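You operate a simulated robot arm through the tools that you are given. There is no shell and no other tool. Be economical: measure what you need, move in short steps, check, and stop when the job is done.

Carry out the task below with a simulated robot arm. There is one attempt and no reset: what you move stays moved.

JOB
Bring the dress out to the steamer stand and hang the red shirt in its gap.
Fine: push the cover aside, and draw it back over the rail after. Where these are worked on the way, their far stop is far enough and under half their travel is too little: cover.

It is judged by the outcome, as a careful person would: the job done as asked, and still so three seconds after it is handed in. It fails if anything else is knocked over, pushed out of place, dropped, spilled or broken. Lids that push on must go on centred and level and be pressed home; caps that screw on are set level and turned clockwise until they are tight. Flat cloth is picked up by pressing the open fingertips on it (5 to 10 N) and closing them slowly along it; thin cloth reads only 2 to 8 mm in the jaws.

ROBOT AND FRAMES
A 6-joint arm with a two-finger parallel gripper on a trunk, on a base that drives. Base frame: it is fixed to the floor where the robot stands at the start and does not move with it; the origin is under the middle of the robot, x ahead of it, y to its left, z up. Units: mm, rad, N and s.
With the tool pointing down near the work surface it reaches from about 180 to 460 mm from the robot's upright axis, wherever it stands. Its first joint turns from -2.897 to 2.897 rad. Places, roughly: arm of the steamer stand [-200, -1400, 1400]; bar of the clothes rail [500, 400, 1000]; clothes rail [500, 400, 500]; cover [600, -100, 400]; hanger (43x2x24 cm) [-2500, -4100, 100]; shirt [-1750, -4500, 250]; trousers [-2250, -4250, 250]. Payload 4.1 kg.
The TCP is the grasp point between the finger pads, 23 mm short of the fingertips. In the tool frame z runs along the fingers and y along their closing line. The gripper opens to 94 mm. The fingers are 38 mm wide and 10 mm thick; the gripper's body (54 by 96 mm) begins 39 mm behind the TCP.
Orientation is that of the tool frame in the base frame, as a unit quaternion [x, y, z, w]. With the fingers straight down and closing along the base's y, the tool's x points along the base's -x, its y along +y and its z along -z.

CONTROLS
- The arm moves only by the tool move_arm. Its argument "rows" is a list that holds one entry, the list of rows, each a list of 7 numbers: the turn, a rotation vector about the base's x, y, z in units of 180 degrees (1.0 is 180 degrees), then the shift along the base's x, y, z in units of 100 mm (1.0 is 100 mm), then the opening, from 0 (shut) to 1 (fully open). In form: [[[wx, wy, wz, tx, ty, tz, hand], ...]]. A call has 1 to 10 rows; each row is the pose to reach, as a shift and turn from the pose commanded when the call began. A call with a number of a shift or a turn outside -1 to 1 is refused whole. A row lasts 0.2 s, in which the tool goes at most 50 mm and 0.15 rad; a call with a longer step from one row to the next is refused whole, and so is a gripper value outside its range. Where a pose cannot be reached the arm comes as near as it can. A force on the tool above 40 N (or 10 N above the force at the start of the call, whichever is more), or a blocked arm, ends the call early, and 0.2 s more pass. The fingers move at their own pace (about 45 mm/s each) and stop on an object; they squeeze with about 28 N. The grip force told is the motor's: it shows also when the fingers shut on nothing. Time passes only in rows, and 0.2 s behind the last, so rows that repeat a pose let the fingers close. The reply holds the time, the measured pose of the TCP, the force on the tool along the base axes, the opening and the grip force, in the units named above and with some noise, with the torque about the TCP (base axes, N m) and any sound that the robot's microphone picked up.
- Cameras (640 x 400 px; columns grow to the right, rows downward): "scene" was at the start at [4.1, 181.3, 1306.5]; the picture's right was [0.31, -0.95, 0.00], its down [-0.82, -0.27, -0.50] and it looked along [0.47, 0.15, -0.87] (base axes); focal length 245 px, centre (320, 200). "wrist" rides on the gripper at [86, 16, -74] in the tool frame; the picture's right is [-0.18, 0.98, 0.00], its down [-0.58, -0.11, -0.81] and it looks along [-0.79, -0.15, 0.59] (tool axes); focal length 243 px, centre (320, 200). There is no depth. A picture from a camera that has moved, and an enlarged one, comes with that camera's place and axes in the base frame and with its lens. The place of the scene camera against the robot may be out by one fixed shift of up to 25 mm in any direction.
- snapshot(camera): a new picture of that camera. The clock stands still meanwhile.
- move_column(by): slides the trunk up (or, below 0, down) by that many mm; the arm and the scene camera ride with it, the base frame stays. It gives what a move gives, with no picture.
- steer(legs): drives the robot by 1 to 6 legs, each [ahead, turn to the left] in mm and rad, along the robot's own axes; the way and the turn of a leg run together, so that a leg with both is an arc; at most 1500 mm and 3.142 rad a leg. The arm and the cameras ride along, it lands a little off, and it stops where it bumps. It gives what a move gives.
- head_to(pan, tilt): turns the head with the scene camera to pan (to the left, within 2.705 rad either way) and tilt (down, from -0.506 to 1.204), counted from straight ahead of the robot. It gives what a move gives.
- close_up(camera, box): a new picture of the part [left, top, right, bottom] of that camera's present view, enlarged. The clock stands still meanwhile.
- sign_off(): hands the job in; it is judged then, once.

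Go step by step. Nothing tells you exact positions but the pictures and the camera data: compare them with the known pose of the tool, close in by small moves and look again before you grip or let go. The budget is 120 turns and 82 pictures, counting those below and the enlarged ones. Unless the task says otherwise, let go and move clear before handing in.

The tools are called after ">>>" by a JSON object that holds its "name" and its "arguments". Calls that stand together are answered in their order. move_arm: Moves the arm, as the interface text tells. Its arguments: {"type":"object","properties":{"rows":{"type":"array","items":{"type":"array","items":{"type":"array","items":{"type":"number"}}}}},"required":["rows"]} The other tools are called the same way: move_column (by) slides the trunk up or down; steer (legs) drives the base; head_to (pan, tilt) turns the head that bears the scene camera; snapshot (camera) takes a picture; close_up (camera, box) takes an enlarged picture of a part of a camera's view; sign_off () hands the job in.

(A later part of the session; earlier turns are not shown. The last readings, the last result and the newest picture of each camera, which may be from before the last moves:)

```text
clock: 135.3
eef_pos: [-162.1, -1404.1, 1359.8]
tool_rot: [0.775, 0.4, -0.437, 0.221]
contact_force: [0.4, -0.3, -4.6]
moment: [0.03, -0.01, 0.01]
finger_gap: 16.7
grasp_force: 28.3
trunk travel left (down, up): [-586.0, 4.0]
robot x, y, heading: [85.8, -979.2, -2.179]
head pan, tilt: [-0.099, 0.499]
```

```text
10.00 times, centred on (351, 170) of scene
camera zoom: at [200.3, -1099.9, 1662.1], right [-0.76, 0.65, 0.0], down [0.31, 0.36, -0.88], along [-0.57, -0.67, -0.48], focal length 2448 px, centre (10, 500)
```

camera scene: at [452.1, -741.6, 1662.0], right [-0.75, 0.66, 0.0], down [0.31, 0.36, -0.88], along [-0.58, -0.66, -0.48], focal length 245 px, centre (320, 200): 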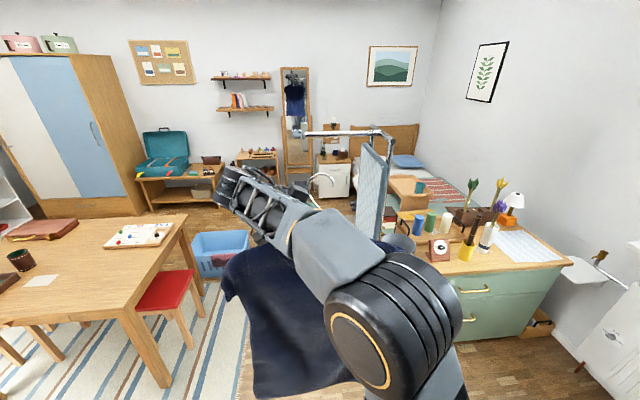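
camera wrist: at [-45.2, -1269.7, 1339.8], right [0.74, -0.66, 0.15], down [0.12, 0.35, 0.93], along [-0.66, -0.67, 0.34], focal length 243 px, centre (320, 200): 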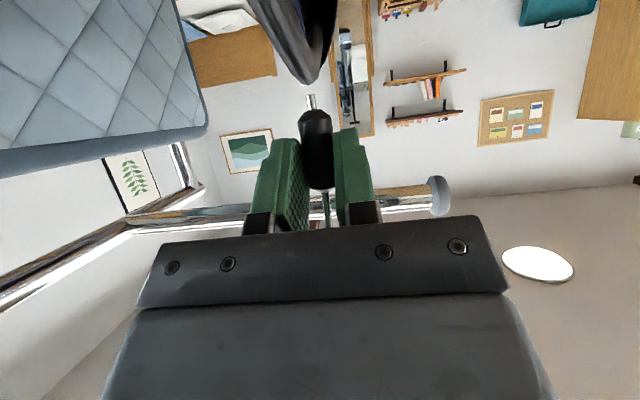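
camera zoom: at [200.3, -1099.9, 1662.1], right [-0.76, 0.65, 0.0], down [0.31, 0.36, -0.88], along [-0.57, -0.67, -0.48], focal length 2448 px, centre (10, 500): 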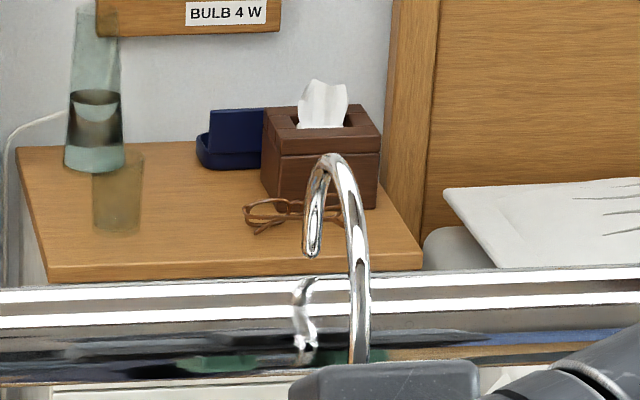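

The tip is about 12 mm above the rod, and the fore-aft offset matches the seated pose on the rail. Lower 30 mm slowly.

>>> {"name": "move_arm", "arguments": {"rows": [[[0, 0, 0, 0, 0, -0.05, 0], [0, 0, 0, 0, 0, -0.1, 0], [0, 0, 0, 0, 0, -0.15, 0], [0, 0, 0, 0, 0, -0.2, 0], [0, 0, 0, 0, 0, -0.25, 0], [0, 0, 0, 0, 0, -0.3, 0]]]}}

>>> {"name": "close_up", "arguments": {"camera": "scene", "box": [320, 150, 380, 200]}}

```text
clock: 136.7
eef_pos: [-162.5, -1404.5, 1340.9]
tool_rot: [0.77, 0.396, -0.446, 0.227]
contact_force: [0.9, 1.4, 5.1]
moment: [-0.29, 0.61, -0.15]
finger_gap: 16.5
grasp_force: 27.5
trunk travel left (down, up): [-586.0, 4.0]
robot x, y, heading: [90.2, -973.7, -2.181]
head pan, tilt: [-0.099, 0.499]
stopped in row 6: the force on the tool passed its limit at 42 N (the readings are from after the stop); the commanded pose is now the measured one
```

```text
8.00 times, centred on (350, 175) of scene
camera zoom: at [201.0, -1098.9, 1661.7], right [-0.76, 0.65, 0.0], down [0.31, 0.36, -0.88], along [-0.57, -0.67, -0.48], focal length 1959 px, centre (80, 400)
```

zoom: 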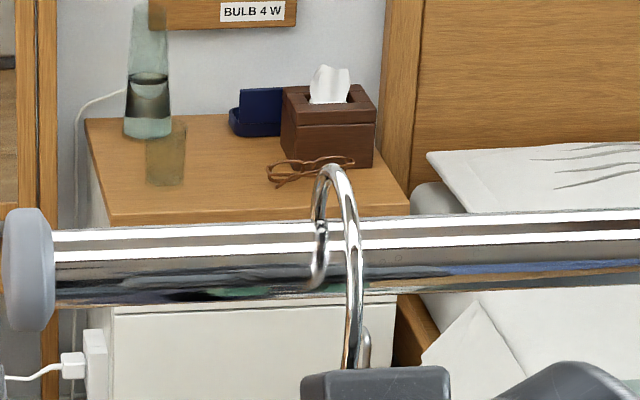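

The tip has come down on the front of the rod's top, so it must go about 24 mm farther. Raise 11 mm, go forward 24 mm, and look again.

>>> {"name": "move_arm", "arguments": {"rows": [[[0, 0, 0, 0, 0, 0.06, 0], [0, 0, 0, 0, 0, 0.11, 0], [0, 0, 0, -0.05, -0.07, 0.11, 0], [0, 0, 0, -0.1, -0.14, 0.11, 0], [0, 0, 0, -0.14, -0.195, 0.11, 0], [0, 0, 0, -0.14, -0.195, 0.11, 0]]]}}

>>> {"name": "close_up", "arguments": {"camera": "scene", "box": [320, 150, 380, 200]}}

```text
clock: 138.1
eef_pos: [-174.4, -1423.1, 1350.5]
tool_rot: [0.77, 0.398, -0.444, 0.227]
contact_force: [5.9, 9.3, -4.5]
moment: [-0.49, 0.28, -0.01]
finger_gap: 16.6
grasp_force: 27.8
trunk travel left (down, up): [-586.0, 4.0]
robot x, y, heading: [89.8, -975.1, -2.184]
head pan, tilt: [-0.099, 0.499]
```

```text
8.00 times, centred on (350, 175) of scene
camera zoom: at [201.7, -1097.6, 1662.2], right [-0.76, 0.65, 0.0], down [0.31, 0.36, -0.88], along [-0.57, -0.67, -0.48], focal length 1959 px, centre (80, 400)
```

zoom: 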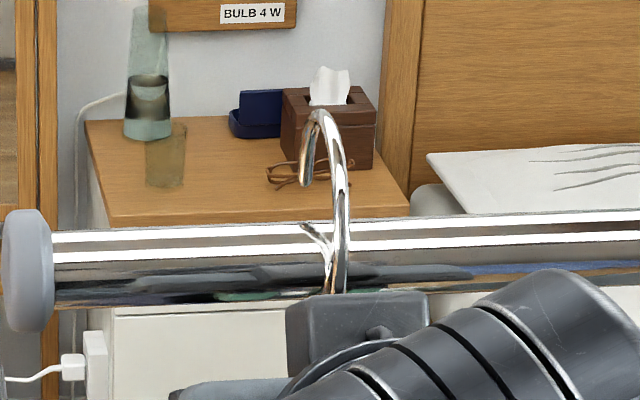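

The neck now rests against the front of the rod, so the tip is fully over. Ease back 2 mm and lower.

>>> {"name": "move_arm", "arguments": {"rows": [[[0, 0, 0, 0.011, 0.016, 0, 0], [0, 0, 0, 0.011, 0.016, -0.05, 0], [0, 0, 0, 0.011, 0.016, -0.1, 0], [0, 0, 0, 0.011, 0.016, -0.15, 0], [0, 0, 0, 0.011, 0.016, -0.18, 0], [0, 0, 0, 0.011, 0.016, -0.21, 0]]]}}

>>> {"name": "close_up", "arguments": {"camera": "scene", "box": [320, 150, 380, 200]}}

```text
clock: 139.5
eef_pos: [-172.9, -1419.5, 1332.7]
tool_rot: [0.77, 0.396, -0.447, 0.226]
contact_force: [8.0, 13.5, 9.8]
moment: [-1.01, 0.64, -0.01]
finger_gap: 16.9
grasp_force: 27.9
trunk travel left (down, up): [-586.0, 4.0]
robot x, y, heading: [86.6, -977.5, -2.179]
head pan, tilt: [-0.099, 0.499]
```

```text
8.00 times, centred on (350, 175) of scene
camera zoom: at [202.8, -1095.7, 1662.3], right [-0.76, 0.65, 0.0], down [0.31, 0.36, -0.88], along [-0.57, -0.67, -0.48], focal length 1959 px, centre (80, 400)
```

zoom: 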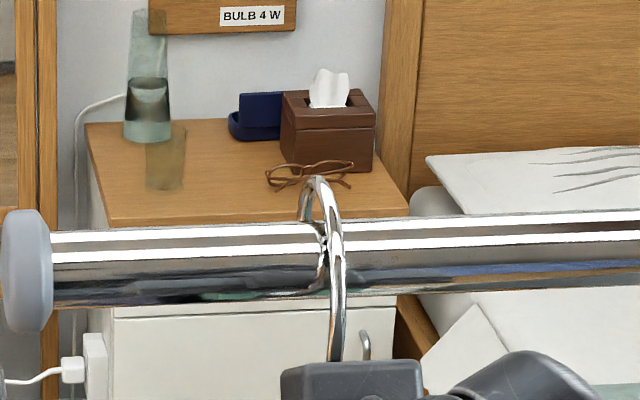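

The tip is behind the rod now. Settle it a little, then open and withdraw straight back.

>>> {"name": "move_arm", "arguments": {"rows": [[[0, 0, 0, 0.017, 0.024, 0, 0], [0, 0, 0, 0.017, 0.024, -0.04, 0], [0, 0, 0, 0.017, 0.024, -0.06, 0.15], [0, 0, 0, 0.017, 0.024, -0.06, 0.4], [0, 0, 0, 0.017, 0.024, -0.06, 0.65], [0, 0, 0, 0.017, 0.024, -0.06, 0.7], [0, 0, 0, 0.017, 0.024, -0.06, 0.7], [0, 0, 0, 0.017, 0.024, -0.06, 0.7]]]}}

>>> {"name": "move_arm", "arguments": {"rows": [[[0, 0, 0, 0.1, 0.14, 0, 0.7], [0, 0, 0, 0.2, 0.28, 0, 0.7], [0, 0, 0, 0.3, 0.42, 0, 0.7], [0, 0, 0, 0.4, 0.56, 0, 0.7], [0, 0, 0, 0.58, 0.81, 0, 0.7], [0, 0, 0, 0.65, 0.95, 0, 0.7]]]}}

>>> {"name": "steer", "arguments": {"legs": [[-200, 0]]}}

>>> {"name": "snapshot", "arguments": {"camera": "scene"}}

```text
clock: 141.0
eef_pos: [-172.3, -1422.6, 1327.0]
tool_rot: [0.767, 0.399, -0.448, 0.229]
contact_force: [-0.7, 0.4, 0.2]
moment: [-0.01, -0.01, 0.0]
finger_gap: 65.2
grasp_force: 0.2
trunk travel left (down, up): [-586.0, 4.0]
robot x, y, heading: [89.8, -978.7, -2.179]
head pan, tilt: [-0.099, 0.499]
stopped in row 7: the force on the tool passed its limit at 40 N (the readings are from after the stop); the commanded pose is now the measured one
```

```text
clock: 142.4
eef_pos: [-107.6, -1327.5, 1328.0]
tool_rot: [0.766, 0.398, -0.449, 0.231]
contact_force: [0.4, -0.4, -0.1]
moment: [-0.02, 0.03, -0.03]
finger_gap: 65.8
grasp_force: 0.1
trunk travel left (down, up): [-586.0, 4.0]
robot x, y, heading: [85.6, -975.6, -2.177]
head pan, tilt: [-0.099, 0.499]
```

```text
clock: 144.0
eef_pos: [6.2, -1166.5, 1328.9]
tool_rot: [0.766, 0.398, -0.449, 0.231]
contact_force: [-0.4, -0.5, 0.4]
moment: [0.03, 0.05, -0.01]
finger_gap: 65.6
grasp_force: 0.1
trunk travel left (down, up): [-586.0, 4.0]
robot x, y, heading: [202.2, -815.2, -2.179]
head pan, tilt: [-0.099, 0.499]
```

```text
10 pictures are left
camera scene: at [314.3, -936.5, 1662.1], right [-0.76, 0.65, 0.0], down [0.31, 0.36, -0.88], along [-0.57, -0.67, -0.48], focal length 245 px, centre (320, 200)
```

scene: 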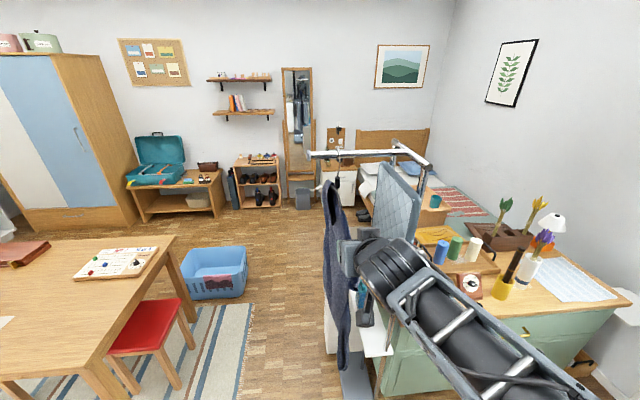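

The dress hangs on the steamer arm. Next the red shirt: its hook is near the rail's left leg (est. 200 mm left of the cover's handle line). I'll drive to the rail's left end and set the arm in front of it.

>>> {"name": "steer", "arguments": {"legs": [[0, -2.137], [1028, 0], [0, -0.997]]}}

>>> {"name": "move_column", "arguments": {"by": -400}}

>>> {"name": "move_arm", "arguments": {"rows": [[[0, 0, 0, 0.25, -0.18, 0, 0.64], [0, 0, 0, 0.5, -0.36, 0, 0.64], [0, 0, 0, 0.825, -0.565, 0, 0.64]]]}}

```text
clock: 157.1
eef_pos: [7.5, 502.5, 1329.5]
tool_rot: [-0.385, 0.773, 0.223, 0.453]
contact_force: [-0.7, 0.1, 0.2]
moment: [0.04, 0.03, -0.04]
finger_gap: 66.0
grasp_force: 0.1
trunk travel left (down, up): [-586.0, 4.0]
robot x, y, heading: [-199.8, 162.9, 0.929]
head pan, tilt: [-0.099, 0.499]
```

```text
clock: 159.2
eef_pos: [-11.5, 462.0, 979.9]
tool_rot: [-0.434, 0.826, 0.131, 0.336]
contact_force: [0.5, -0.4, 0.3]
moment: [-0.01, 0.0, -0.01]
finger_gap: 66.0
grasp_force: 0.0
trunk travel left (down, up): [-378.0, 212.0]
robot x, y, heading: [-195.0, 155.9, 0.937]
head pan, tilt: [-0.099, 0.499]
stopped: the arm was blocked; the commanded pose is now the measured one
```

```text
clock: 160.0
eef_pos: [74.2, 408.7, 982.6]
tool_rot: [-0.432, 0.827, 0.129, 0.335]
contact_force: [0.2, -1.1, -1.2]
moment: [0.0, -0.02, 0.01]
finger_gap: 60.3
grasp_force: 0.1
out of reach, approached as far as the arm can: row 1, 2, 3
trunk travel left (down, up): [-378.0, 212.0]
robot x, y, heading: [-198.4, 153.7, 0.933]
head pan, tilt: [-0.099, 0.499]
```

The arm touched something while the trunk came down. I must look before going on.

>>> {"name": "snapshot", "arguments": {"camera": "scene"}}

```text
9 pictures are left
camera scene: at [-306.7, 270.9, 1453.7], right [0.74, -0.67, 0.0], down [-0.32, -0.35, -0.88], along [0.59, 0.65, -0.48], focal length 245 px, centre (320, 200)
```

scene: 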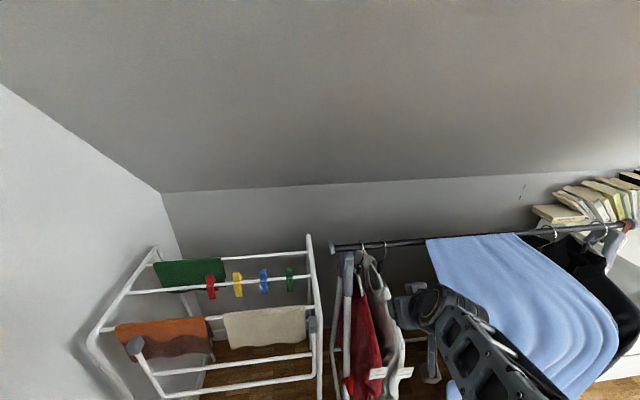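

The rack and clothes look undisturbed, and the white and red hooks are left of the cover. I'll restore the tool's pitch and heading and move to about 130 mm short of the red hanger's neck.

>>> {"name": "move_arm", "arguments": {"rows": [[[0.015, -0.012, 0.008, 0.1, 0.15, 0, 0.6], [0.03, -0.024, 0.016, 0.2, 0.35, 0, 0.6], [0.045, -0.036, 0.024, 0.3, 0.55, 0, 0.6], [0.06, -0.048, 0.032, 0.38, 0.77, -0.1, 0.6], [0.074, -0.0587, 0.038, 0.38, 0.77, -0.3, 0.6], [0.074, -0.0587, 0.038, 0.38, 0.77, -0.6, 0.6], [0.074, -0.0587, 0.038, 0.38, 0.77, -0.6, 0.6]]]}}

>>> {"name": "snapshot", "arguments": {"camera": "wrist"}}

```text
clock: 161.6
eef_pos: [115.1, 487.8, 921.9]
tool_rot: [-0.449, 0.745, 0.202, 0.45]
contact_force: [0.7, 0.5, -0.1]
moment: [-0.02, -0.01, 0.0]
finger_gap: 56.1
grasp_force: 0.0
out of reach, approached as far as the arm can: row 6
trunk travel left (down, up): [-378.0, 212.0]
robot x, y, heading: [-200.0, 161.1, 0.93]
head pan, tilt: [-0.099, 0.499]
```

```text
8 pictures are left
camera wrist: at [48.8, 400.9, 884.0], right [-0.8, 0.59, 0.06], down [-0.19, -0.34, 0.92], along [0.57, 0.73, 0.39], focal length 243 px, centre (320, 200)
```

wrist: 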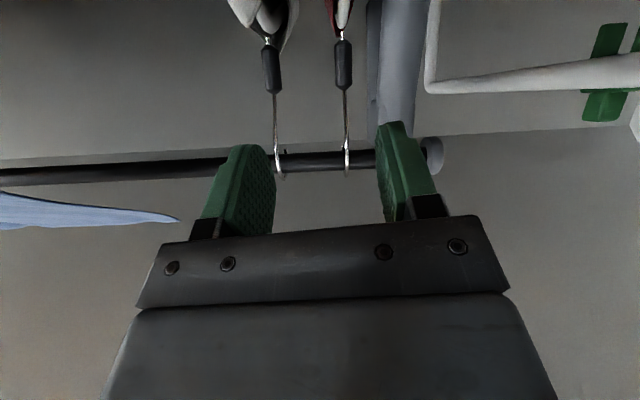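

The view is clear: red neck at L≈-199 with its grip sleeve at z≈858, leg edge about 30 mm to its left. With a 40 mm opening biased 4 mm right it fits; going in.

>>> {"name": "move_arm", "arguments": {"rows": [[[0, 0, 0, -0.06, 0.04, -0.1, 0.425], [0, 0, 0, -0.1, 0.1, -0.2, 0.425], [0, 0, 0, 0.05, 0.3, -0.3, 0.425], [0, 0, 0, 0.18, 0.5, -0.4, 0.425], [0, 0, 0, 0.29, 0.67, -0.45, 0.425], [0, 0, 0, 0.39, 0.823, -0.45, 0.425]]]}}

>>> {"name": "move_arm", "arguments": {"rows": [[[0, 0, 0, 0.07, 0.1, -0.05, 0.425], [0, 0, 0, 0.14, 0.2, -0.1, 0.425], [0, 0, 0, 0.229, 0.33, -0.15, 0.425], [0, 0, 0, 0.229, 0.33, -0.15, 0.425]]]}}

>>> {"name": "snapshot", "arguments": {"camera": "wrist"}}

```text
clock: 163.0
eef_pos: [160.9, 563.8, 879.2]
tool_rot: [-0.451, 0.745, 0.208, 0.447]
contact_force: [0.3, 0.3, 0.6]
moment: [-0.03, -0.01, 0.02]
finger_gap: 40.1
grasp_force: 0.0
out of reach, approached as far as the arm can: row 1, 2, 4, 5, 6
trunk travel left (down, up): [-378.0, 212.0]
robot x, y, heading: [-198.1, 160.4, 0.932]
head pan, tilt: [-0.099, 0.499]
```

```text
clock: 164.0
eef_pos: [185.5, 598.9, 866.0]
tool_rot: [-0.452, 0.745, 0.208, 0.445]
contact_force: [0.7, -0.8, 1.2]
moment: [0.01, 0.02, -0.05]
finger_gap: 39.8
grasp_force: 0.1
out of reach, approached as far as the arm can: row 2
trunk travel left (down, up): [-378.0, 212.0]
robot x, y, heading: [-199.4, 155.4, 0.932]
head pan, tilt: [-0.099, 0.499]
```

```text
7 pictures are left
camera wrist: at [118.9, 512.2, 829.9], right [-0.81, 0.59, 0.07], down [-0.18, -0.35, 0.92], along [0.56, 0.73, 0.38], focal length 243 px, centre (320, 200)
```

wrist: 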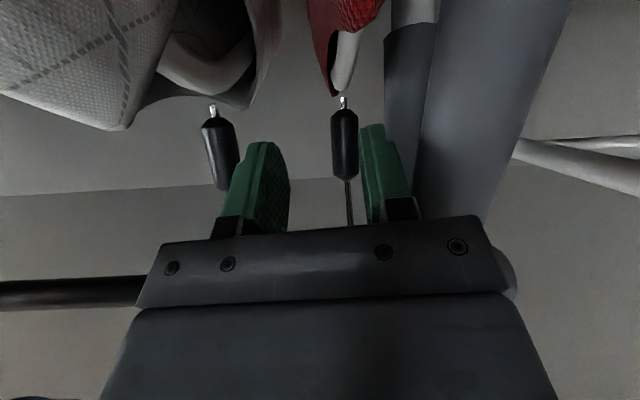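

The red hanger's sleeve lies between the pads, a bit towards the tips. I'll go 6 mm further and close.

>>> {"name": "move_arm", "arguments": {"rows": [[[0, 0, 0, 0.034, 0.05, 0, 0.425], [0, 0, 0, 0.034, 0.05, 0, 0.3], [0, 0, 0, 0.034, 0.05, 0, 0.15], [0, 0, 0, 0.034, 0.05, 0, 0], [0, 0, 0, 0.034, 0.05, 0, 0], [0, 0, 0, 0.034, 0.05, 0, 0]]]}}

```text
clock: 165.4
eef_pos: [187.7, 604.1, 866.8]
tool_rot: [-0.452, 0.744, 0.208, 0.445]
contact_force: [-0.9, -1.0, 0.1]
moment: [0.0, 0.01, 0.01]
finger_gap: 0.0
grasp_force: 27.8
trunk travel left (down, up): [-378.0, 212.0]
robot x, y, heading: [-196.6, 156.1, 0.928]
head pan, tilt: [-0.099, 0.499]
```

The fingers shut on nothing, so the sleeve was beyond or slipped out. Look.

>>> {"name": "snapshot", "arguments": {"camera": "wrist"}}

```text
6 pictures are left
camera wrist: at [121.3, 517.3, 829.9], right [-0.81, 0.59, 0.07], down [-0.18, -0.35, 0.92], along [0.56, 0.73, 0.38], focal length 243 px, centre (320, 200)
```

wrist: 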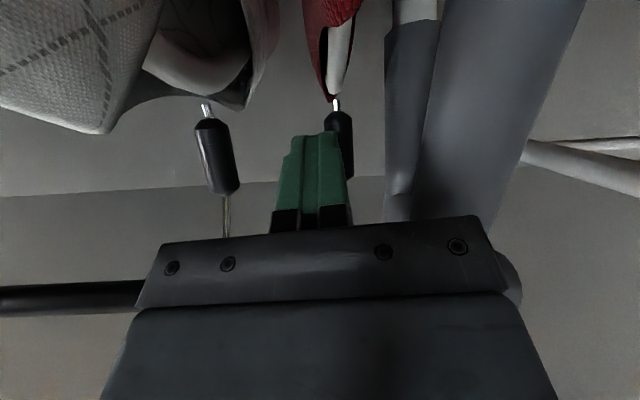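

The neck is about 28 mm deeper than assumed (S≈645). Back off a little, reopen, shift 6 mm left, and go in deeper.

>>> {"name": "move_arm", "arguments": {"rows": [[[0, 0, 0, -0.085, -0.124, 0, 0], [0, 0, 0, -0.135, -0.09, 0, 0.425], [0, 0, 0, -0.135, -0.09, 0, 0.425], [0, 0, 0, -0.135, -0.09, 0, 0.425], [0, 0, 0, -0.05, 0.034, 0, 0.425], [0, 0, 0, 0.03, 0.15, -0.03, 0.425], [0, 0, 0, 0.108, 0.265, -0.06, 0.425], [0, 0, 0, 0.108, 0.265, -0.06, 0.425]]]}}

>>> {"name": "move_arm", "arguments": {"rows": [[[0, 0, 0, 0, 0, 0, 0.3], [0, 0, 0, 0, 0, 0, 0.15], [0, 0, 0, 0, 0, 0, 0], [0, 0, 0, 0, 0, 0, 0], [0, 0, 0, 0, 0, 0, 0]]]}}

```text
clock: 166.9
eef_pos: [192.8, 614.2, 863.5]
tool_rot: [-0.452, 0.748, 0.205, 0.441]
contact_force: [0.0, -0.7, 0.0]
moment: [0.03, 0.01, -0.01]
finger_gap: 39.8
grasp_force: 0.0
out of reach, approached as far as the arm can: row 1, 2, 3, 4, 5, 6, 7
trunk travel left (down, up): [-378.0, 212.0]
robot x, y, heading: [-198.4, 156.9, 0.933]
head pan, tilt: [-0.099, 0.499]
stopped in row 7: the force on the tool passed its limit at 59 N (the readings are from after the stop); the commanded pose is now the measured one
```

```text
clock: 168.1
eef_pos: [192.5, 614.7, 862.4]
tool_rot: [-0.452, 0.747, 0.205, 0.442]
contact_force: [1.2, -2.1, 2.4]
moment: [0.13, 0.31, 0.01]
finger_gap: 17.0
grasp_force: 28.0
trunk travel left (down, up): [-378.0, 212.0]
robot x, y, heading: [-200.5, 159.4, 0.924]
head pan, tilt: [-0.099, 0.499]
```

Gripped at 17.0 mm, same as the dress's sleeve. Slide 15 mm right, away from the leg, then lift 38 mm.

>>> {"name": "move_arm", "arguments": {"rows": [[[0, 0, 0, 0.03, -0.022, 0.03, 0], [0, 0, 0, 0.07, -0.052, 0.05, 0], [0, 0, 0, 0.12, -0.09, 0.1, 0], [0, 0, 0, 0.12, -0.09, 0.18, 0], [0, 0, 0, 0.12, -0.09, 0.26, 0], [0, 0, 0, 0.12, -0.09, 0.34, 0], [0, 0, 0, 0.12, -0.09, 0.38, 0], [0, 0, 0, 0.12, -0.09, 0.38, 0]]]}}

```text
clock: 169.9
eef_pos: [204.2, 604.8, 898.1]
tool_rot: [-0.453, 0.749, 0.204, 0.439]
contact_force: [-6.2, -9.2, -16.7]
moment: [0.39, -0.09, 0.02]
finger_gap: 17.0
grasp_force: 28.5
trunk travel left (down, up): [-378.0, 212.0]
robot x, y, heading: [-199.5, 159.8, 0.922]
head pan, tilt: [-0.099, 0.499]
```

The tip should be clear by ~17 mm. Draw back with a slight drop off the contact.

>>> {"name": "move_arm", "arguments": {"rows": [[[0, 0, 0, 0, 0, -0.03, 0], [0, 0, 0, -0.03, -0.04, -0.04, 0], [0, 0, 0, -0.07, -0.1, -0.04, 0], [0, 0, 0, -0.13, -0.19, -0.02, 0], [0, 0, 0, -0.19, -0.28, 0.0, 0], [0, 0, 0, -0.26, -0.38, 0.0, 0]]]}}

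>>> {"name": "snapshot", "arguments": {"camera": "scene"}}

```text
clock: 171.3
eef_pos: [178.8, 568.1, 901.0]
tool_rot: [-0.452, 0.748, 0.205, 0.441]
contact_force: [0.0, -0.6, -1.8]
moment: [-0.03, 0.11, 0.02]
finger_gap: 17.1
grasp_force: 27.4
trunk travel left (down, up): [-378.0, 212.0]
robot x, y, heading: [-200.3, 160.6, 0.931]
head pan, tilt: [-0.099, 0.499]
```

```text
5 pictures are left
camera scene: at [-306.7, 270.8, 1454.3], right [0.74, -0.68, 0.0], down [-0.32, -0.35, -0.88], along [0.59, 0.65, -0.48], focal length 245 px, centre (320, 200)
```

scene: 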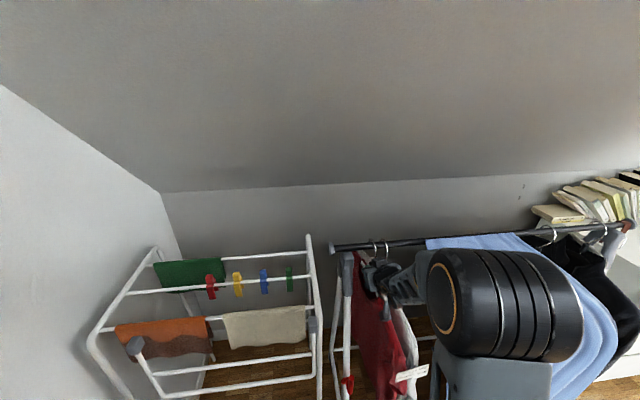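

The red shirt is free of the bar (weight only). I'll pull the arm in and up, back out, and drive round to the dress's gap, keeping the shirt's swing clear of everything.

>>> {"name": "move_arm", "arguments": {"rows": [[[0, 0, 0, -0.06, -0.08, 0.05, 0], [0, 0, 0, -0.15, -0.2, 0.2, 0], [0, 0, 0, -0.25, -0.35, 0.35, 0], [0, 0, 0, -0.35, -0.5, 0.5, 0], [0, 0, 0, -0.45, -0.65, 0.65, 0]]]}}

>>> {"name": "steer", "arguments": {"legs": [[-500, 0]]}}

>>> {"name": "move_arm", "arguments": {"rows": [[[0, 0, 0, -0.06, -0.08, 0.05, 0], [0, 0, 0, -0.15, -0.2, 0.2, 0], [0, 0, 0, -0.25, -0.35, 0.35, 0], [0, 0, 0, -0.35, -0.5, 0.5, 0], [0, 0, 0, -0.5, -0.75, 0.65, 0]]]}}

```text
clock: 172.5
eef_pos: [132.9, 502.3, 968.0]
tool_rot: [-0.452, 0.748, 0.205, 0.442]
contact_force: [-0.3, 0.7, -2.9]
moment: [-0.04, 0.14, -0.02]
finger_gap: 16.8
grasp_force: 27.9
trunk travel left (down, up): [-378.0, 212.0]
robot x, y, heading: [-199.7, 156.1, 0.924]
head pan, tilt: [-0.099, 0.499]
```

```text
clock: 175.5
eef_pos: [-169.5, 95.0, 967.3]
tool_rot: [-0.45, 0.749, 0.204, 0.443]
contact_force: [0.1, 0.2, -1.6]
moment: [-0.07, 0.08, 0.0]
finger_gap: 16.8
grasp_force: 28.0
trunk travel left (down, up): [-378.0, 212.0]
robot x, y, heading: [-505.8, -248.1, 0.926]
head pan, tilt: [-0.099, 0.499]
```

```text
clock: 176.7
eef_pos: [-219.9, 19.4, 1032.3]
tool_rot: [-0.45, 0.748, 0.204, 0.443]
contact_force: [-1.2, -0.1, -2.9]
moment: [-0.04, 0.14, 0.0]
finger_gap: 16.8
grasp_force: 28.1
trunk travel left (down, up): [-378.0, 212.0]
robot x, y, heading: [-503.5, -248.2, 0.923]
head pan, tilt: [-0.099, 0.499]
```

I'll drive to a point well back from the rail in line with the gap and turn there.

>>> {"name": "steer", "arguments": {"legs": [[0, -0.6], [0, -0.591], [758, 0], [0, 0.6], [0, 0.618]]}}

>>> {"name": "snapshot", "arguments": {"camera": "wrist"}}

```text
clock: 187.4
eef_pos: [485.6, -167.9, 1032.3]
tool_rot: [-0.469, 0.737, 0.214, 0.437]
contact_force: [0.8, -1.7, -2.0]
moment: [-0.57, -0.29, -0.25]
finger_gap: 16.8
grasp_force: 27.8
trunk travel left (down, up): [-378.0, 212.0]
robot x, y, heading: [216.0, -449.1, 0.971]
head pan, tilt: [-0.099, 0.499]
```

```text
4 pictures are left
camera wrist: at [422.4, -258.1, 996.9], right [-0.83, 0.56, 0.06], down [-0.16, -0.34, 0.93], along [0.54, 0.76, 0.37], focal length 243 px, centre (320, 200)
```

wrist: 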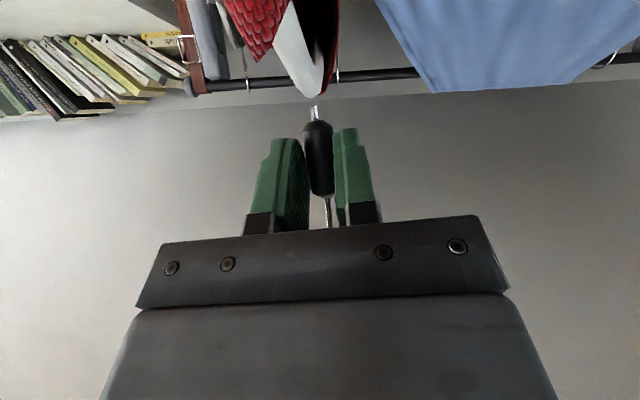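

The shirt is in line with the tool and the gap lies straight ahead between the black and beige hooks. Lower the trunk, trim yaw and lateral, then drive 300 mm ahead.

>>> {"name": "move_column", "arguments": {"by": -134}}

>>> {"name": "move_arm", "arguments": {"rows": [[[0, 0, -0.003, 0.03, -0.02, 0, 0], [0, 0, -0.007, 0.07, -0.05, 0, 0], [0, 0, -0.011, 0.11, -0.08, 0, 0], [0, 0, -0.015, 0.15, -0.1, 0, 0], [0, 0, -0.0195, 0.193, -0.135, 0, 0], [0, 0, -0.0195, 0.193, -0.135, 0, 0]]]}}

>>> {"name": "steer", "arguments": {"legs": [[300, 0]]}}

```text
clock: 189.0
eef_pos: [486.8, -166.5, 890.3]
tool_rot: [-0.469, 0.743, 0.214, 0.426]
contact_force: [1.4, -0.9, -2.1]
moment: [-0.51, -0.2, -0.33]
finger_gap: 17.4
grasp_force: 28.8
trunk travel left (down, up): [-244.0, 346.0]
robot x, y, heading: [213.1, -449.7, 0.976]
head pan, tilt: [-0.099, 0.499]
```

```text
clock: 190.4
eef_pos: [504.8, -181.9, 898.6]
tool_rot: [-0.445, 0.751, 0.2, 0.445]
contact_force: [0.1, -0.1, -1.7]
moment: [-0.04, 0.07, -0.01]
finger_gap: 16.8
grasp_force: 27.9
trunk travel left (down, up): [-244.0, 346.0]
robot x, y, heading: [213.1, -451.5, 0.971]
head pan, tilt: [-0.099, 0.499]
```

```text
clock: 192.4
eef_pos: [654.0, 45.5, 898.0]
tool_rot: [-0.45, 0.749, 0.203, 0.442]
contact_force: [0.3, -0.3, -3.0]
moment: [0.0, 0.09, 0.01]
finger_gap: 16.8
grasp_force: 27.3
trunk travel left (down, up): [-244.0, 346.0]
robot x, y, heading: [364.0, -223.9, 0.983]
head pan, tilt: [-0.099, 0.499]
stopped in leg 1: the robot was blocked; the commanded pose is now the measured one
```

The base bumped something low (likely the rail's foot bar or cover hem). Back off 40 mm and do the rest with the arm.

>>> {"name": "steer", "arguments": {"legs": [[-40, 0]]}}

>>> {"name": "snapshot", "arguments": {"camera": "scene"}}

```text
clock: 193.3
eef_pos: [632.9, 11.7, 898.4]
tool_rot: [-0.449, 0.749, 0.203, 0.442]
contact_force: [-0.5, 1.2, -1.4]
moment: [0.01, 0.14, 0.03]
finger_gap: 16.9
grasp_force: 28.1
trunk travel left (down, up): [-244.0, 346.0]
robot x, y, heading: [340.9, -263.0, 0.979]
head pan, tilt: [-0.099, 0.499]
```

```text
3 pictures are left
camera scene: at [230.3, -152.9, 1320.3], right [0.77, -0.64, 0.0], down [-0.3, -0.37, -0.88], along [0.56, 0.68, -0.48], focal length 245 px, centre (320, 200)
```

scene: 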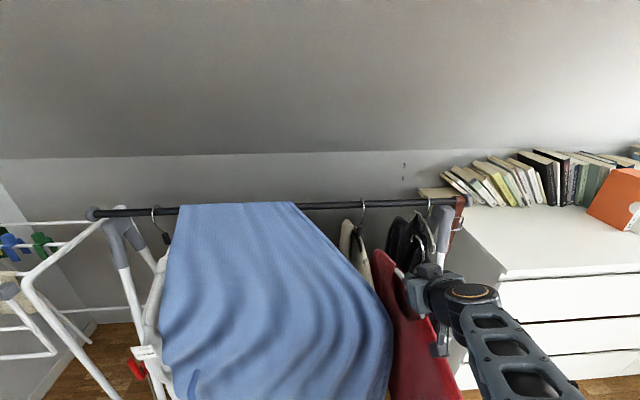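

All in place; the shirt is heading for the gap between the beige and black hooks. Advance in two steps at the insertion height.

>>> {"name": "move_arm", "arguments": {"rows": [[[0, 0, 0, 0.1, 0.1, 0, 0], [0, 0, 0, 0.22, 0.26, 0, 0], [0, 0, 0, 0.34, 0.42, 0, 0], [0, 0, 0, 0.47, 0.58, 0, 0], [0, 0, 0, 0.6, 0.74, 0, 0], [0, 0, 0, 0.6, 0.74, 0, 0]]]}}

>>> {"name": "move_arm", "arguments": {"rows": [[[0, 0, 0, 0.11, 0.16, 0, 0], [0, 0, 0, 0.22, 0.32, 0, 0], [0, 0, 0, 0.33, 0.48, 0, 0], [0, 0, 0, 0.43, 0.63, 0, 0], [0, 0, 0, 0.537, 0.784, 0, 0], [0, 0, 0, 0.537, 0.784, 0, 0]]]}}

```text
clock: 194.7
eef_pos: [692.2, 91.5, 897.9]
tool_rot: [-0.448, 0.75, 0.201, 0.443]
contact_force: [-0.3, 1.0, -1.9]
moment: [-0.07, 0.07, -0.03]
finger_gap: 16.9
grasp_force: 27.7
trunk travel left (down, up): [-244.0, 346.0]
robot x, y, heading: [341.6, -258.1, 0.982]
head pan, tilt: [-0.099, 0.499]
```

```text
clock: 196.1
eef_pos: [746.8, 167.0, 897.2]
tool_rot: [-0.449, 0.75, 0.202, 0.443]
contact_force: [-0.2, 0.1, -2.9]
moment: [0.0, 0.13, 0.01]
finger_gap: 16.9
grasp_force: 28.2
trunk travel left (down, up): [-244.0, 346.0]
robot x, y, heading: [343.7, -262.0, 0.985]
head pan, tilt: [-0.099, 0.499]
```

No contact yet. Final 38 mm, sinking 2 mm.

>>> {"name": "move_arm", "arguments": {"rows": [[[0, 0, 0, 0.06, 0.08, 0, 0], [0, 0, 0, 0.12, 0.16, -0.01, 0], [0, 0, 0, 0.18, 0.24, -0.02, 0], [0, 0, 0, 0.228, 0.304, -0.02, 0], [0, 0, 0, 0.228, 0.304, -0.02, 0]]]}}

>>> {"name": "close_up", "arguments": {"camera": "scene", "box": [345, 175, 475, 255]}}

```text
clock: 197.3
eef_pos: [769.3, 194.5, 893.7]
tool_rot: [-0.449, 0.75, 0.202, 0.442]
contact_force: [-0.5, 0.6, -2.9]
moment: [0.01, 0.09, 0.0]
finger_gap: 17.0
grasp_force: 27.8
trunk travel left (down, up): [-244.0, 346.0]
robot x, y, heading: [342.8, -259.9, 0.98]
head pan, tilt: [-0.099, 0.499]
```

```text
4.92 times, centred on (410, 215) of scene
camera zoom: at [230.3, -153.0, 1320.3], right [0.77, -0.64, 0.0], down [-0.3, -0.37, -0.88], along [0.56, 0.68, -0.48], focal length 1205 px, centre (-123, 126)
```

zoom: 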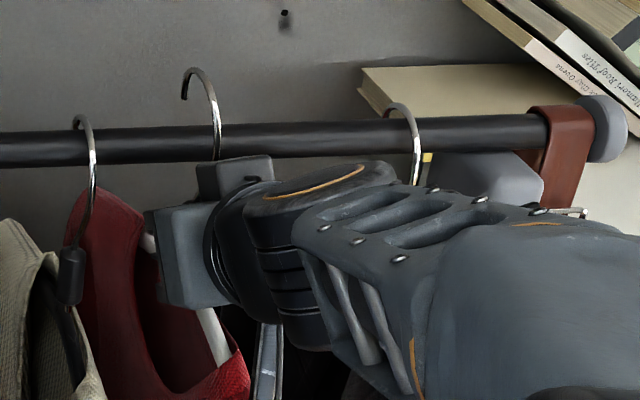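

The hook is over the bar with the tip just about behind it. Push 8 mm further, then lower slowly.

>>> {"name": "move_arm", "arguments": {"rows": [[[0, 0, 0, 0.02, 0.03, 0, 0], [0, 0, 0, 0.045, 0.066, 0, 0], [0, 0, 0, 0.045, 0.066, -0.05, 0], [0, 0, 0, 0.045, 0.066, -0.1, 0], [0, 0, 0, 0.045, 0.066, -0.15, 0], [0, 0, 0, 0.045, 0.066, -0.2, 0], [0, 0, 0, 0.045, 0.066, -0.25, 0], [0, 0, 0, 0.045, 0.066, -0.29, 0]]]}}

```text
clock: 199.1
eef_pos: [772.3, 202.6, 867.3]
tool_rot: [-0.449, 0.75, 0.202, 0.442]
contact_force: [-0.7, 0.6, -1.6]
moment: [-0.03, 0.1, -0.01]
finger_gap: 16.7
grasp_force: 28.1
trunk travel left (down, up): [-244.0, 346.0]
robot x, y, heading: [342.9, -259.5, 0.981]
head pan, tilt: [-0.099, 0.499]
```

It went down freely past the bar's top; lower the last few mm until it seats.

>>> {"name": "move_arm", "arguments": {"rows": [[[0, 0, 0, 0, 0, -0.03, 0], [0, 0, 0, 0, 0, -0.06, 0], [0, 0, 0, 0, 0, -0.08, 0]]]}}

```text
clock: 199.9
eef_pos: [772.2, 202.9, 862.2]
tool_rot: [-0.449, 0.747, 0.203, 0.446]
contact_force: [1.5, 1.4, 24.4]
moment: [0.17, 0.24, -0.03]
finger_gap: 17.0
grasp_force: 27.9
trunk travel left (down, up): [-244.0, 346.0]
robot x, y, heading: [345.5, -256.7, 0.978]
head pan, tilt: [-0.099, 0.499]
```

Seated (24 N up at the same height as the others). Relieve, open, and withdraw straight back.

>>> {"name": "move_arm", "arguments": {"rows": [[[0, 0, 0, 0, 0, 0.02, 0], [0, 0, 0, 0, 0, 0.02, 0.2], [0, 0, 0, 0, 0, 0.02, 0.45], [0, 0, 0, 0, 0, 0.02, 0.5], [0, 0, 0, 0, 0, 0.02, 0.5], [0, 0, 0, -0.06, -0.08, 0.02, 0.5], [0, 0, 0, -0.18, -0.26, 0.02, 0.5], [0, 0, 0, -0.35, -0.5, 0.02, 0.5], [0, 0, 0, -0.52, -0.76, 0.02, 0.5], [0, 0, 0, -0.6, -0.88, 0.02, 0.5]]]}}

>>> {"name": "steer", "arguments": {"legs": [[-300, 0]]}}

>>> {"name": "snapshot", "arguments": {"camera": "scene"}}

```text
clock: 201.6
eef_pos: [753.7, 177.2, 867.0]
tool_rot: [-0.448, 0.746, 0.205, 0.448]
contact_force: [0.4, 0.1, 0.4]
moment: [-0.07, 0.06, 0.02]
finger_gap: 46.5
grasp_force: 0.0
trunk travel left (down, up): [-244.0, 346.0]
robot x, y, heading: [339.0, -257.8, 0.979]
head pan, tilt: [-0.099, 0.499]
stopped in row 8: the force on the tool passed its limit at 61 N (the readings are from after the stop); the commanded pose is now the measured one
```

```text
clock: 203.6
eef_pos: [587.6, -70.3, 866.9]
tool_rot: [-0.45, 0.745, 0.206, 0.446]
contact_force: [0.3, 0.8, 0.0]
moment: [-0.01, 0.01, -0.01]
finger_gap: 47.0
grasp_force: 0.0
trunk travel left (down, up): [-244.0, 346.0]
robot x, y, heading: [178.0, -504.7, 0.991]
head pan, tilt: [-0.099, 0.499]
```

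```text
1 pictures are left
camera scene: at [64.8, -401.5, 1320.3], right [0.77, -0.63, 0.0], down [-0.3, -0.37, -0.88], along [0.56, 0.68, -0.48], focal length 245 px, centre (320, 200)
```

scene: 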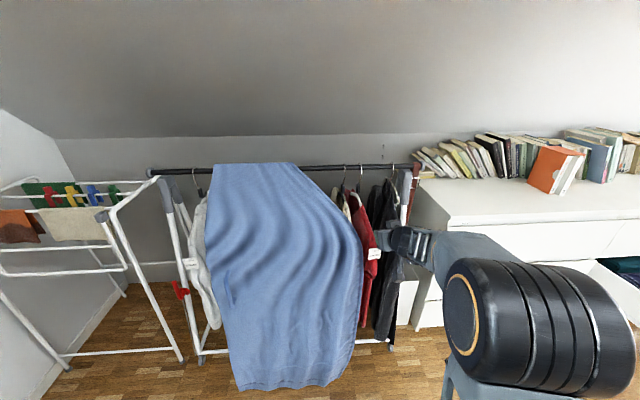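

The red shirt hangs in the gap. The cover has crept back about 60 mm from its stop, so its handle should be near (181, 219, 695). I'll level the tool and move it across, clear in front of the cover.

>>> {"name": "move_arm", "arguments": {"rows": [[[0, 0, 0, -0.25, -0.37, 0.1, 1], [0.035, -0.024, 0, -0.51, -0.75, 0.2, 1], [0.07, -0.048, 0, -0.51, -0.75, 0.35, 1], [0.105, -0.072, 0, -0.51, -0.75, 0.5, 1], [0.142, -0.097, 0, -0.51, -0.75, 0.71, 1], [0.142, -0.097, 0, -0.51, -0.75, 0.71, 1]]]}}

>>> {"name": "move_column", "arguments": {"by": -242}}

>>> {"name": "move_arm", "arguments": {"rows": [[[0, 0, 0, -0.3, 0.2, 0, 1], [0, 0, 0, -0.6, 0.4, 0, 1], [0, 0, 0, -0.82, 0.563, 0, 1]]]}}

>>> {"name": "move_arm", "arguments": {"rows": [[[0, 0, 0, -0.3, 0.2, 0, 1], [0, 0, 0, -0.6, 0.4, 0, 1], [0, 0, 0, -0.82, 0.563, 0, 1]]]}}

>>> {"name": "move_arm", "arguments": {"rows": [[[0, 0, 0, -0.3, 0.2, 0, 1], [0, 0, 0, -0.6, 0.4, 0, 1], [0, 0, 0, -0.82, 0.563, 0, 1]]]}}

>>> {"name": "move_arm", "arguments": {"rows": [[[0, 0, 0, -0.3, 0.2, 0, 1], [0, 0, 0, -0.6, 0.4, 0, 1], [0, 0, 0, -0.82, 0.563, 0, 1]]]}}

```text
clock: 205.0
eef_pos: [536.9, -147.3, 937.7]
tool_rot: [-0.365, 0.605, 0.294, 0.643]
contact_force: [-0.3, 0.1, -0.1]
moment: [-0.02, 0.02, 0.02]
finger_gap: 94.2
grasp_force: 0.0
trunk travel left (down, up): [-244.0, 346.0]
robot x, y, heading: [181.4, -509.0, 0.984]
head pan, tilt: [-0.099, 0.499]
```

```text
clock: 207.6
eef_pos: [537.2, -147.3, 695.3]
tool_rot: [-0.366, 0.605, 0.295, 0.642]
contact_force: [-0.2, 0.4, 0.6]
moment: [0.01, -0.01, -0.01]
finger_gap: 93.7
grasp_force: 0.1
trunk travel left (down, up): [-2.0, 588.0]
robot x, y, heading: [180.9, -508.6, 0.987]
head pan, tilt: [-0.099, 0.499]
```

```text
clock: 208.4
eef_pos: [489.7, -116.9, 708.7]
tool_rot: [-0.366, 0.609, 0.305, 0.634]
contact_force: [-0.6, 0.4, -0.4]
moment: [-0.01, -0.01, 0.02]
finger_gap: 94.1
grasp_force: 0.1
out of reach, approached as far as the arm can: row 2, 3
trunk travel left (down, up): [-2.0, 588.0]
robot x, y, heading: [180.1, -507.1, 0.984]
head pan, tilt: [-0.099, 0.499]
```

```text
clock: 209.2
eef_pos: [480.1, -123.5, 732.2]
tool_rot: [-0.365, 0.607, 0.299, 0.639]
contact_force: [-0.7, 0.0, -0.1]
moment: [0.01, 0.03, -0.01]
finger_gap: 94.0
grasp_force: 0.0
out of reach, approached as far as the arm can: row 1, 2, 3
trunk travel left (down, up): [-2.0, 588.0]
robot x, y, heading: [179.8, -509.5, 0.984]
head pan, tilt: [-0.099, 0.499]
```

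```text
clock: 210.0
eef_pos: [473.3, -129.2, 741.4]
tool_rot: [-0.368, 0.605, 0.297, 0.641]
contact_force: [-0.2, 0.0, 0.0]
moment: [-0.02, -0.01, -0.01]
finger_gap: 94.0
grasp_force: 0.1
out of reach, approached as far as the arm can: row 1, 2, 3
trunk travel left (down, up): [-2.0, 588.0]
robot x, y, heading: [175.0, -508.6, 0.988]
head pan, tilt: [-0.099, 0.499]
```

```text
clock: 210.8
eef_pos: [471.8, -131.0, 745.3]
tool_rot: [-0.368, 0.605, 0.296, 0.641]
contact_force: [-0.3, -1.2, -0.1]
moment: [0.0, 0.02, -0.01]
finger_gap: 93.8
grasp_force: 0.1
out of reach, approached as far as the arm can: row 1, 2, 3
trunk travel left (down, up): [-2.0, 588.0]
robot x, y, heading: [176.7, -509.1, 0.987]
head pan, tilt: [-0.099, 0.499]
```

The tool is against its near-and-low limit there; I'll go across higher and come down at the left.

>>> {"name": "move_arm", "arguments": {"rows": [[[0, 0, 0, 0, 0, 0.4, 1], [0, 0, 0, -0.1, 0.07, 0.8, 1], [0, 0, 0, -0.45, 0.35, 0.8, 1], [0, 0, 0, -0.78, 0.59, 0.8, 1]]]}}

>>> {"name": "move_arm", "arguments": {"rows": [[[0, 0, 0, -0.3, 0.2, 0, 1], [0, 0, 0, -0.6, 0.41, 0, 1], [0, 0, 0, -0.82, 0.563, 0, 1]]]}}

>>> {"name": "move_arm", "arguments": {"rows": [[[0, 0, 0, -0.3, 0.2, 0, 1], [0, 0, 0, -0.6, 0.41, 0, 1], [0, 0, 0, -0.82, 0.563, 0, 1]]]}}

>>> {"name": "move_arm", "arguments": {"rows": [[[0, 0, 0, -0.3, 0.2, 0, 1], [0, 0, 0, -0.6, 0.41, 0, 1], [0, 0, 0, -0.82, 0.563, 0, 1]]]}}

```text
clock: 211.8
eef_pos: [458.4, -123.1, 825.9]
tool_rot: [-0.366, 0.606, 0.296, 0.642]
contact_force: [0.8, -0.3, -0.1]
moment: [0.02, 0.0, 0.01]
finger_gap: 94.3
grasp_force: 0.1
out of reach, approached as far as the arm can: row 3, 4
trunk travel left (down, up): [-2.0, 588.0]
robot x, y, heading: [179.2, -508.8, 0.986]
head pan, tilt: [-0.099, 0.499]
```

```text
clock: 212.6
eef_pos: [458.3, -123.3, 825.1]
tool_rot: [-0.367, 0.605, 0.295, 0.642]
contact_force: [-0.5, -0.3, 0.2]
moment: [-0.02, 0.02, 0.02]
finger_gap: 94.0
grasp_force: 0.1
out of reach, approached as far as the arm can: row 1, 2, 3
trunk travel left (down, up): [-2.0, 588.0]
robot x, y, heading: [178.6, -507.1, 0.98]
head pan, tilt: [-0.099, 0.499]
```

```text
clock: 213.4
eef_pos: [458.9, -122.3, 826.0]
tool_rot: [-0.367, 0.605, 0.295, 0.642]
contact_force: [-0.1, 0.2, 0.0]
moment: [0.01, -0.01, 0.0]
finger_gap: 94.1
grasp_force: 0.0
out of reach, approached as far as the arm can: row 1, 2, 3
trunk travel left (down, up): [-2.0, 588.0]
robot x, y, heading: [178.2, -508.0, 0.979]
head pan, tilt: [-0.099, 0.499]
```

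```text
clock: 214.2
eef_pos: [457.8, -121.8, 826.3]
tool_rot: [-0.367, 0.605, 0.295, 0.642]
contact_force: [0.0, 0.1, -0.7]
moment: [-0.01, 0.0, 0.02]
finger_gap: 93.7
grasp_force: 0.1
out of reach, approached as far as the arm can: row 1, 2, 3
trunk travel left (down, up): [-2.0, 588.0]
robot x, y, heading: [179.2, -507.1, 0.984]
head pan, tilt: [-0.099, 0.499]
```

The arm can't go further left in this posture, so I'll shift the base left by 420 mm instead, staying well back from the cover.

>>> {"name": "steer", "arguments": {"legs": [[-120, 0], [0, 1.57], [421, 0], [0, -1.578], [85, 0]]}}

>>> {"name": "move_arm", "arguments": {"rows": [[[0, 0, 0, 0.1, 0.15, -0.1, 1], [0, 0, 0, 0.22, 0.33, -0.3, 1], [0, 0, 0, 0.34, 0.5, -0.5, 1], [0, 0, 0, 0.34, 0.5, -0.8, 1], [0, 0, 0, 0.34, 0.5, -0.8, 1]]]}}

```text
clock: 225.9
eef_pos: [106.4, 77.0, 825.3]
tool_rot: [-0.355, 0.612, 0.283, 0.647]
contact_force: [1.2, 0.2, -0.3]
moment: [0.01, -0.05, 0.03]
finger_gap: 94.0
grasp_force: 0.0
trunk travel left (down, up): [-2.0, 588.0]
robot x, y, heading: [-187.1, -296.2, 0.947]
head pan, tilt: [-0.099, 0.499]
```

```text
clock: 227.1
eef_pos: [155.9, 109.6, 751.1]
tool_rot: [-0.359, 0.611, 0.287, 0.645]
contact_force: [-0.5, -0.5, -0.4]
moment: [-0.03, -0.02, -0.02]
finger_gap: 94.0
grasp_force: 0.1
out of reach, approached as far as the arm can: row 1, 2, 3, 4, 5
trunk travel left (down, up): [-2.0, 588.0]
robot x, y, heading: [-188.9, -297.5, 0.942]
head pan, tilt: [-0.099, 0.499]
```

I'm about 40 mm right of the handle's expected line. Shift the base 45 mm left and 60 mm back, and extend and lower the arm.

>>> {"name": "steer", "arguments": {"legs": [[-150, 0], [0, 1.57], [45, 0], [0, -1.548], [90, 0]]}}

>>> {"name": "move_arm", "arguments": {"rows": [[[0, 0, 0, 0.1, 0.15, 0, 1], [0, 0, 0, 0.22, 0.33, -0.1, 1], [0, 0, 0, 0.34, 0.5, -0.25, 1], [0, 0, 0, 0.34, 0.5, -0.4, 1], [0, 0, 0, 0.34, 0.5, -0.5, 1], [0, 0, 0, 0.34, 0.5, -0.5, 1]]]}}

```text
clock: 237.2
eef_pos: [77.3, 94.5, 752.4]
tool_rot: [-0.364, 0.608, 0.292, 0.642]
contact_force: [0.4, -0.9, 0.2]
moment: [0.04, 0.0, 0.0]
finger_gap: 94.1
grasp_force: 0.1
trunk travel left (down, up): [-2.0, 588.0]
robot x, y, heading: [-261.1, -321.2, 0.966]
head pan, tilt: [-0.099, 0.499]
```

```text
clock: 238.6
eef_pos: [121.2, 136.2, 710.1]
tool_rot: [-0.362, 0.611, 0.3, 0.637]
contact_force: [-0.5, 0.1, -0.3]
moment: [-0.01, -0.03, -0.01]
finger_gap: 94.0
grasp_force: 0.1
out of reach, approached as far as the arm can: row 2, 3, 4, 5, 6
trunk travel left (down, up): [-2.0, 588.0]
robot x, y, heading: [-260.7, -318.2, 0.969]
head pan, tilt: [-0.099, 0.499]
```

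The tool is at the intended pre-pose. I'll use the last picture to check the handle.

>>> {"name": "snapshot", "arguments": {"camera": "wrist"}}

```text
0 pictures are left
camera wrist: at [72.6, 79.0, 622.6], right [-0.82, 0.56, 0.09], down [-0.41, -0.69, 0.6], along [0.4, 0.45, 0.8], focal length 243 px, centre (320, 200)
```

wrist: 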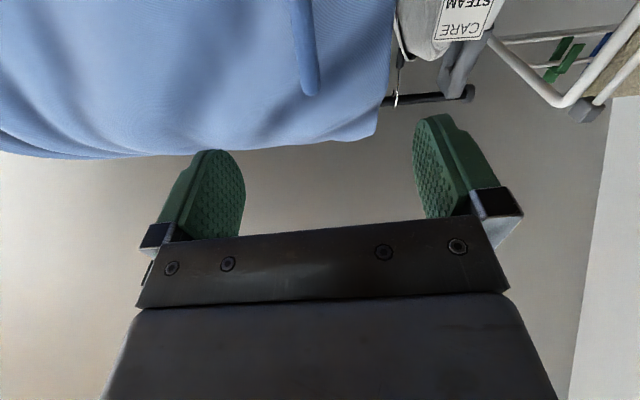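

The handle is 10 mm right of the tool line and about 108 mm ahead. Move in, slightly lower, and close.

>>> {"name": "move_arm", "arguments": {"rows": [[[0, 0, 0, 0.12, 0.1, -0.03, 0.75], [0, 0, 0, 0.24, 0.25, -0.08, 0.75], [0, 0, 0, 0.37, 0.42, -0.14, 0.75], [0, 0, 0, 0.5, 0.59, -0.2, 0.75], [0, 0, 0, 0.64, 0.77, -0.2, 0.75], [0, 0, 0, 0.64, 0.77, -0.2, 0.75]]]}}

>>> {"name": "move_arm", "arguments": {"rows": [[[0, 0, 0, 0, 0, 0, 0.5], [0, 0, 0, 0, 0, 0, 0.3], [0, 0, 0, 0, 0, 0, 0.1], [0, 0, 0, 0, 0, 0, 0], [0, 0, 0, 0, 0, 0, 0], [0, 0, 0, 0, 0, 0, 0]]]}}

```text
clock: 240.0
eef_pos: [185.8, 211.2, 689.8]
tool_rot: [-0.364, 0.61, 0.297, 0.639]
contact_force: [-0.7, -0.2, 0.5]
moment: [0.02, -0.03, 0.0]
finger_gap: 70.8
grasp_force: 0.0
out of reach, approached as far as the arm can: row 1, 2, 3, 4
trunk travel left (down, up): [-2.0, 588.0]
robot x, y, heading: [-263.1, -321.2, 0.971]
head pan, tilt: [-0.099, 0.499]
```

```text
clock: 241.4
eef_pos: [185.2, 209.4, 690.0]
tool_rot: [-0.362, 0.61, 0.298, 0.638]
contact_force: [-2.4, -0.2, -2.8]
moment: [0.97, 1.64, -0.08]
finger_gap: 17.6
grasp_force: 44.9
trunk travel left (down, up): [-2.0, 588.0]
robot x, y, heading: [-262.0, -320.0, 0.969]
head pan, tilt: [-0.099, 0.499]
```

Handle gripped (17.6 mm). Slide the cover back to the right.

>>> {"name": "move_arm", "arguments": {"rows": [[[0, 0, 0, 0.04, -0.028, 0, 0], [0, 0, 0, 0.1, -0.07, 0, 0], [0, 0, 0, 0.2, -0.137, 0, 0], [0, 0, 0, 0.3, -0.205, 0, 0], [0, 0, 0, 0.4, -0.274, 0, 0], [0, 0, 0, 0.5, -0.342, 0, 0], [0, 0, 0, 0.6, -0.411, 0, 0], [0, 0, 0, 0.7, -0.479, 0, 0], [0, 0, 0, 0.8, -0.548, 0, 0], [0, 0, 0, 0.9, -0.616, 0, 0]]]}}

```text
clock: 242.6
eef_pos: [221.0, 185.7, 688.9]
tool_rot: [-0.362, 0.609, 0.294, 0.642]
contact_force: [-9.8, -13.9, 2.3]
moment: [1.09, 1.56, -0.13]
finger_gap: 17.3
grasp_force: 44.3
trunk travel left (down, up): [-2.0, 588.0]
robot x, y, heading: [-262.0, -315.5, 0.967]
head pan, tilt: [-0.099, 0.499]
stopped in row 5: the force on the tool passed its limit at 48 N (the readings are from after the stop); the commanded pose is now the measured one
```

It moves; the stop was side load, so ease outward slightly and use a slightly steeper line.

>>> {"name": "move_arm", "arguments": {"rows": [[[0, 0, 0, 0.03, -0.028, 0, 0], [0, 0, 0, 0.1, -0.076, 0, 0], [0, 0, 0, 0.18, -0.132, 0, 0], [0, 0, 0, 0.26, -0.188, 0, 0], [0, 0, 0, 0.34, -0.243, 0, 0], [0, 0, 0, 0.42, -0.298, 0, 0], [0, 0, 0, 0.5, -0.353, 0, 0], [0, 0, 0, 0.58, -0.408, 0, 0], [0, 0, 0, 0.66, -0.463, 0, 0], [0, 0, 0, 0.74, -0.518, 0, 0]]]}}

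```text
clock: 244.8
eef_pos: [295.4, 133.2, 688.2]
tool_rot: [-0.364, 0.608, 0.291, 0.643]
contact_force: [-20.3, -25.1, 11.2]
moment: [1.29, 1.26, -0.2]
finger_gap: 17.7
grasp_force: 45.0
trunk travel left (down, up): [-2.0, 588.0]
robot x, y, heading: [-258.8, -319.1, 0.963]
head pan, tilt: [-0.099, 0.499]
```

>>> {"name": "move_arm", "arguments": {"rows": [[[0, 0, 0, -0.004, -0.007, -0.002, 0], [0, 0, 0, 0.05, -0.048, -0.002, 0], [0, 0, 0, 0.13, -0.104, -0.002, 0], [0, 0, 0, 0.21, -0.16, -0.002, 0], [0, 0, 0, 0.29, -0.216, -0.002, 0], [0, 0, 0, 0.37, -0.272, -0.002, 0], [0, 0, 0, 0.45, -0.328, -0.002, 0], [0, 0, 0, 0.53, -0.384, -0.002, 0], [0, 0, 0, 0.61, -0.44, -0.002, 0], [0, 0, 0, 0.69, -0.495, -0.002, 0]]]}}

```text
clock: 247.0
eef_pos: [363.0, 86.7, 689.5]
tool_rot: [-0.362, 0.61, 0.29, 0.642]
contact_force: [-16.9, -22.1, 3.1]
moment: [0.62, 1.72, -0.06]
finger_gap: 17.7
grasp_force: 44.5
trunk travel left (down, up): [-2.0, 588.0]
robot x, y, heading: [-260.6, -319.0, 0.97]
head pan, tilt: [-0.099, 0.499]
```

>>> {"name": "move_arm", "arguments": {"rows": [[[0, 0, 0, -0.003, -0.005, 0, 0], [0, 0, 0, 0.05, -0.046, 0, 0], [0, 0, 0, 0.13, -0.102, 0, 0], [0, 0, 0, 0.21, -0.158, 0, 0], [0, 0, 0, 0.29, -0.214, 0, 0], [0, 0, 0, 0.37, -0.27, 0, 0], [0, 0, 0, 0.45, -0.325, 0, 0], [0, 0, 0, 0.53, -0.38, 0, 0]]]}}

```text
clock: 248.8
eef_pos: [415.2, 48.6, 689.8]
tool_rot: [-0.364, 0.608, 0.292, 0.642]
contact_force: [-16.1, -18.9, -2.8]
moment: [0.76, 1.59, -0.1]
finger_gap: 17.6
grasp_force: 44.5
trunk travel left (down, up): [-2.0, 588.0]
robot x, y, heading: [-256.4, -324.8, 0.965]
head pan, tilt: [-0.099, 0.499]
```

>>> {"name": "move_arm", "arguments": {"rows": [[[0, 0, 0, -0.003, -0.005, 0, 0], [0, 0, 0, 0.05, -0.046, 0, 0], [0, 0, 0, 0.13, -0.102, 0, 0], [0, 0, 0, 0.21, -0.158, 0, 0], [0, 0, 0, 0.29, -0.214, 0, 0], [0, 0, 0, 0.37, -0.27, 0, 0], [0, 0, 0, 0.45, -0.325, 0, 0], [0, 0, 0, 0.53, -0.38, 0, 0], [0, 0, 0, 0.61, -0.435, 0, 0], [0, 0, 0, 0.68, -0.485, 0, 0]]]}}

```text
clock: 250.9
eef_pos: [476.7, 6.2, 688.1]
tool_rot: [-0.369, 0.605, 0.299, 0.639]
contact_force: [-27.1, -6.3, 3.0]
moment: [0.83, 1.68, -0.04]
finger_gap: 17.8
grasp_force: 44.8
trunk travel left (down, up): [-2.0, 588.0]
robot x, y, heading: [-260.8, -316.6, 0.974]
head pan, tilt: [-0.099, 0.499]
stopped in row 10: the force on the tool passed its limit at 55 N (the readings are from after the stop); the commanded pose is now the measured one
```

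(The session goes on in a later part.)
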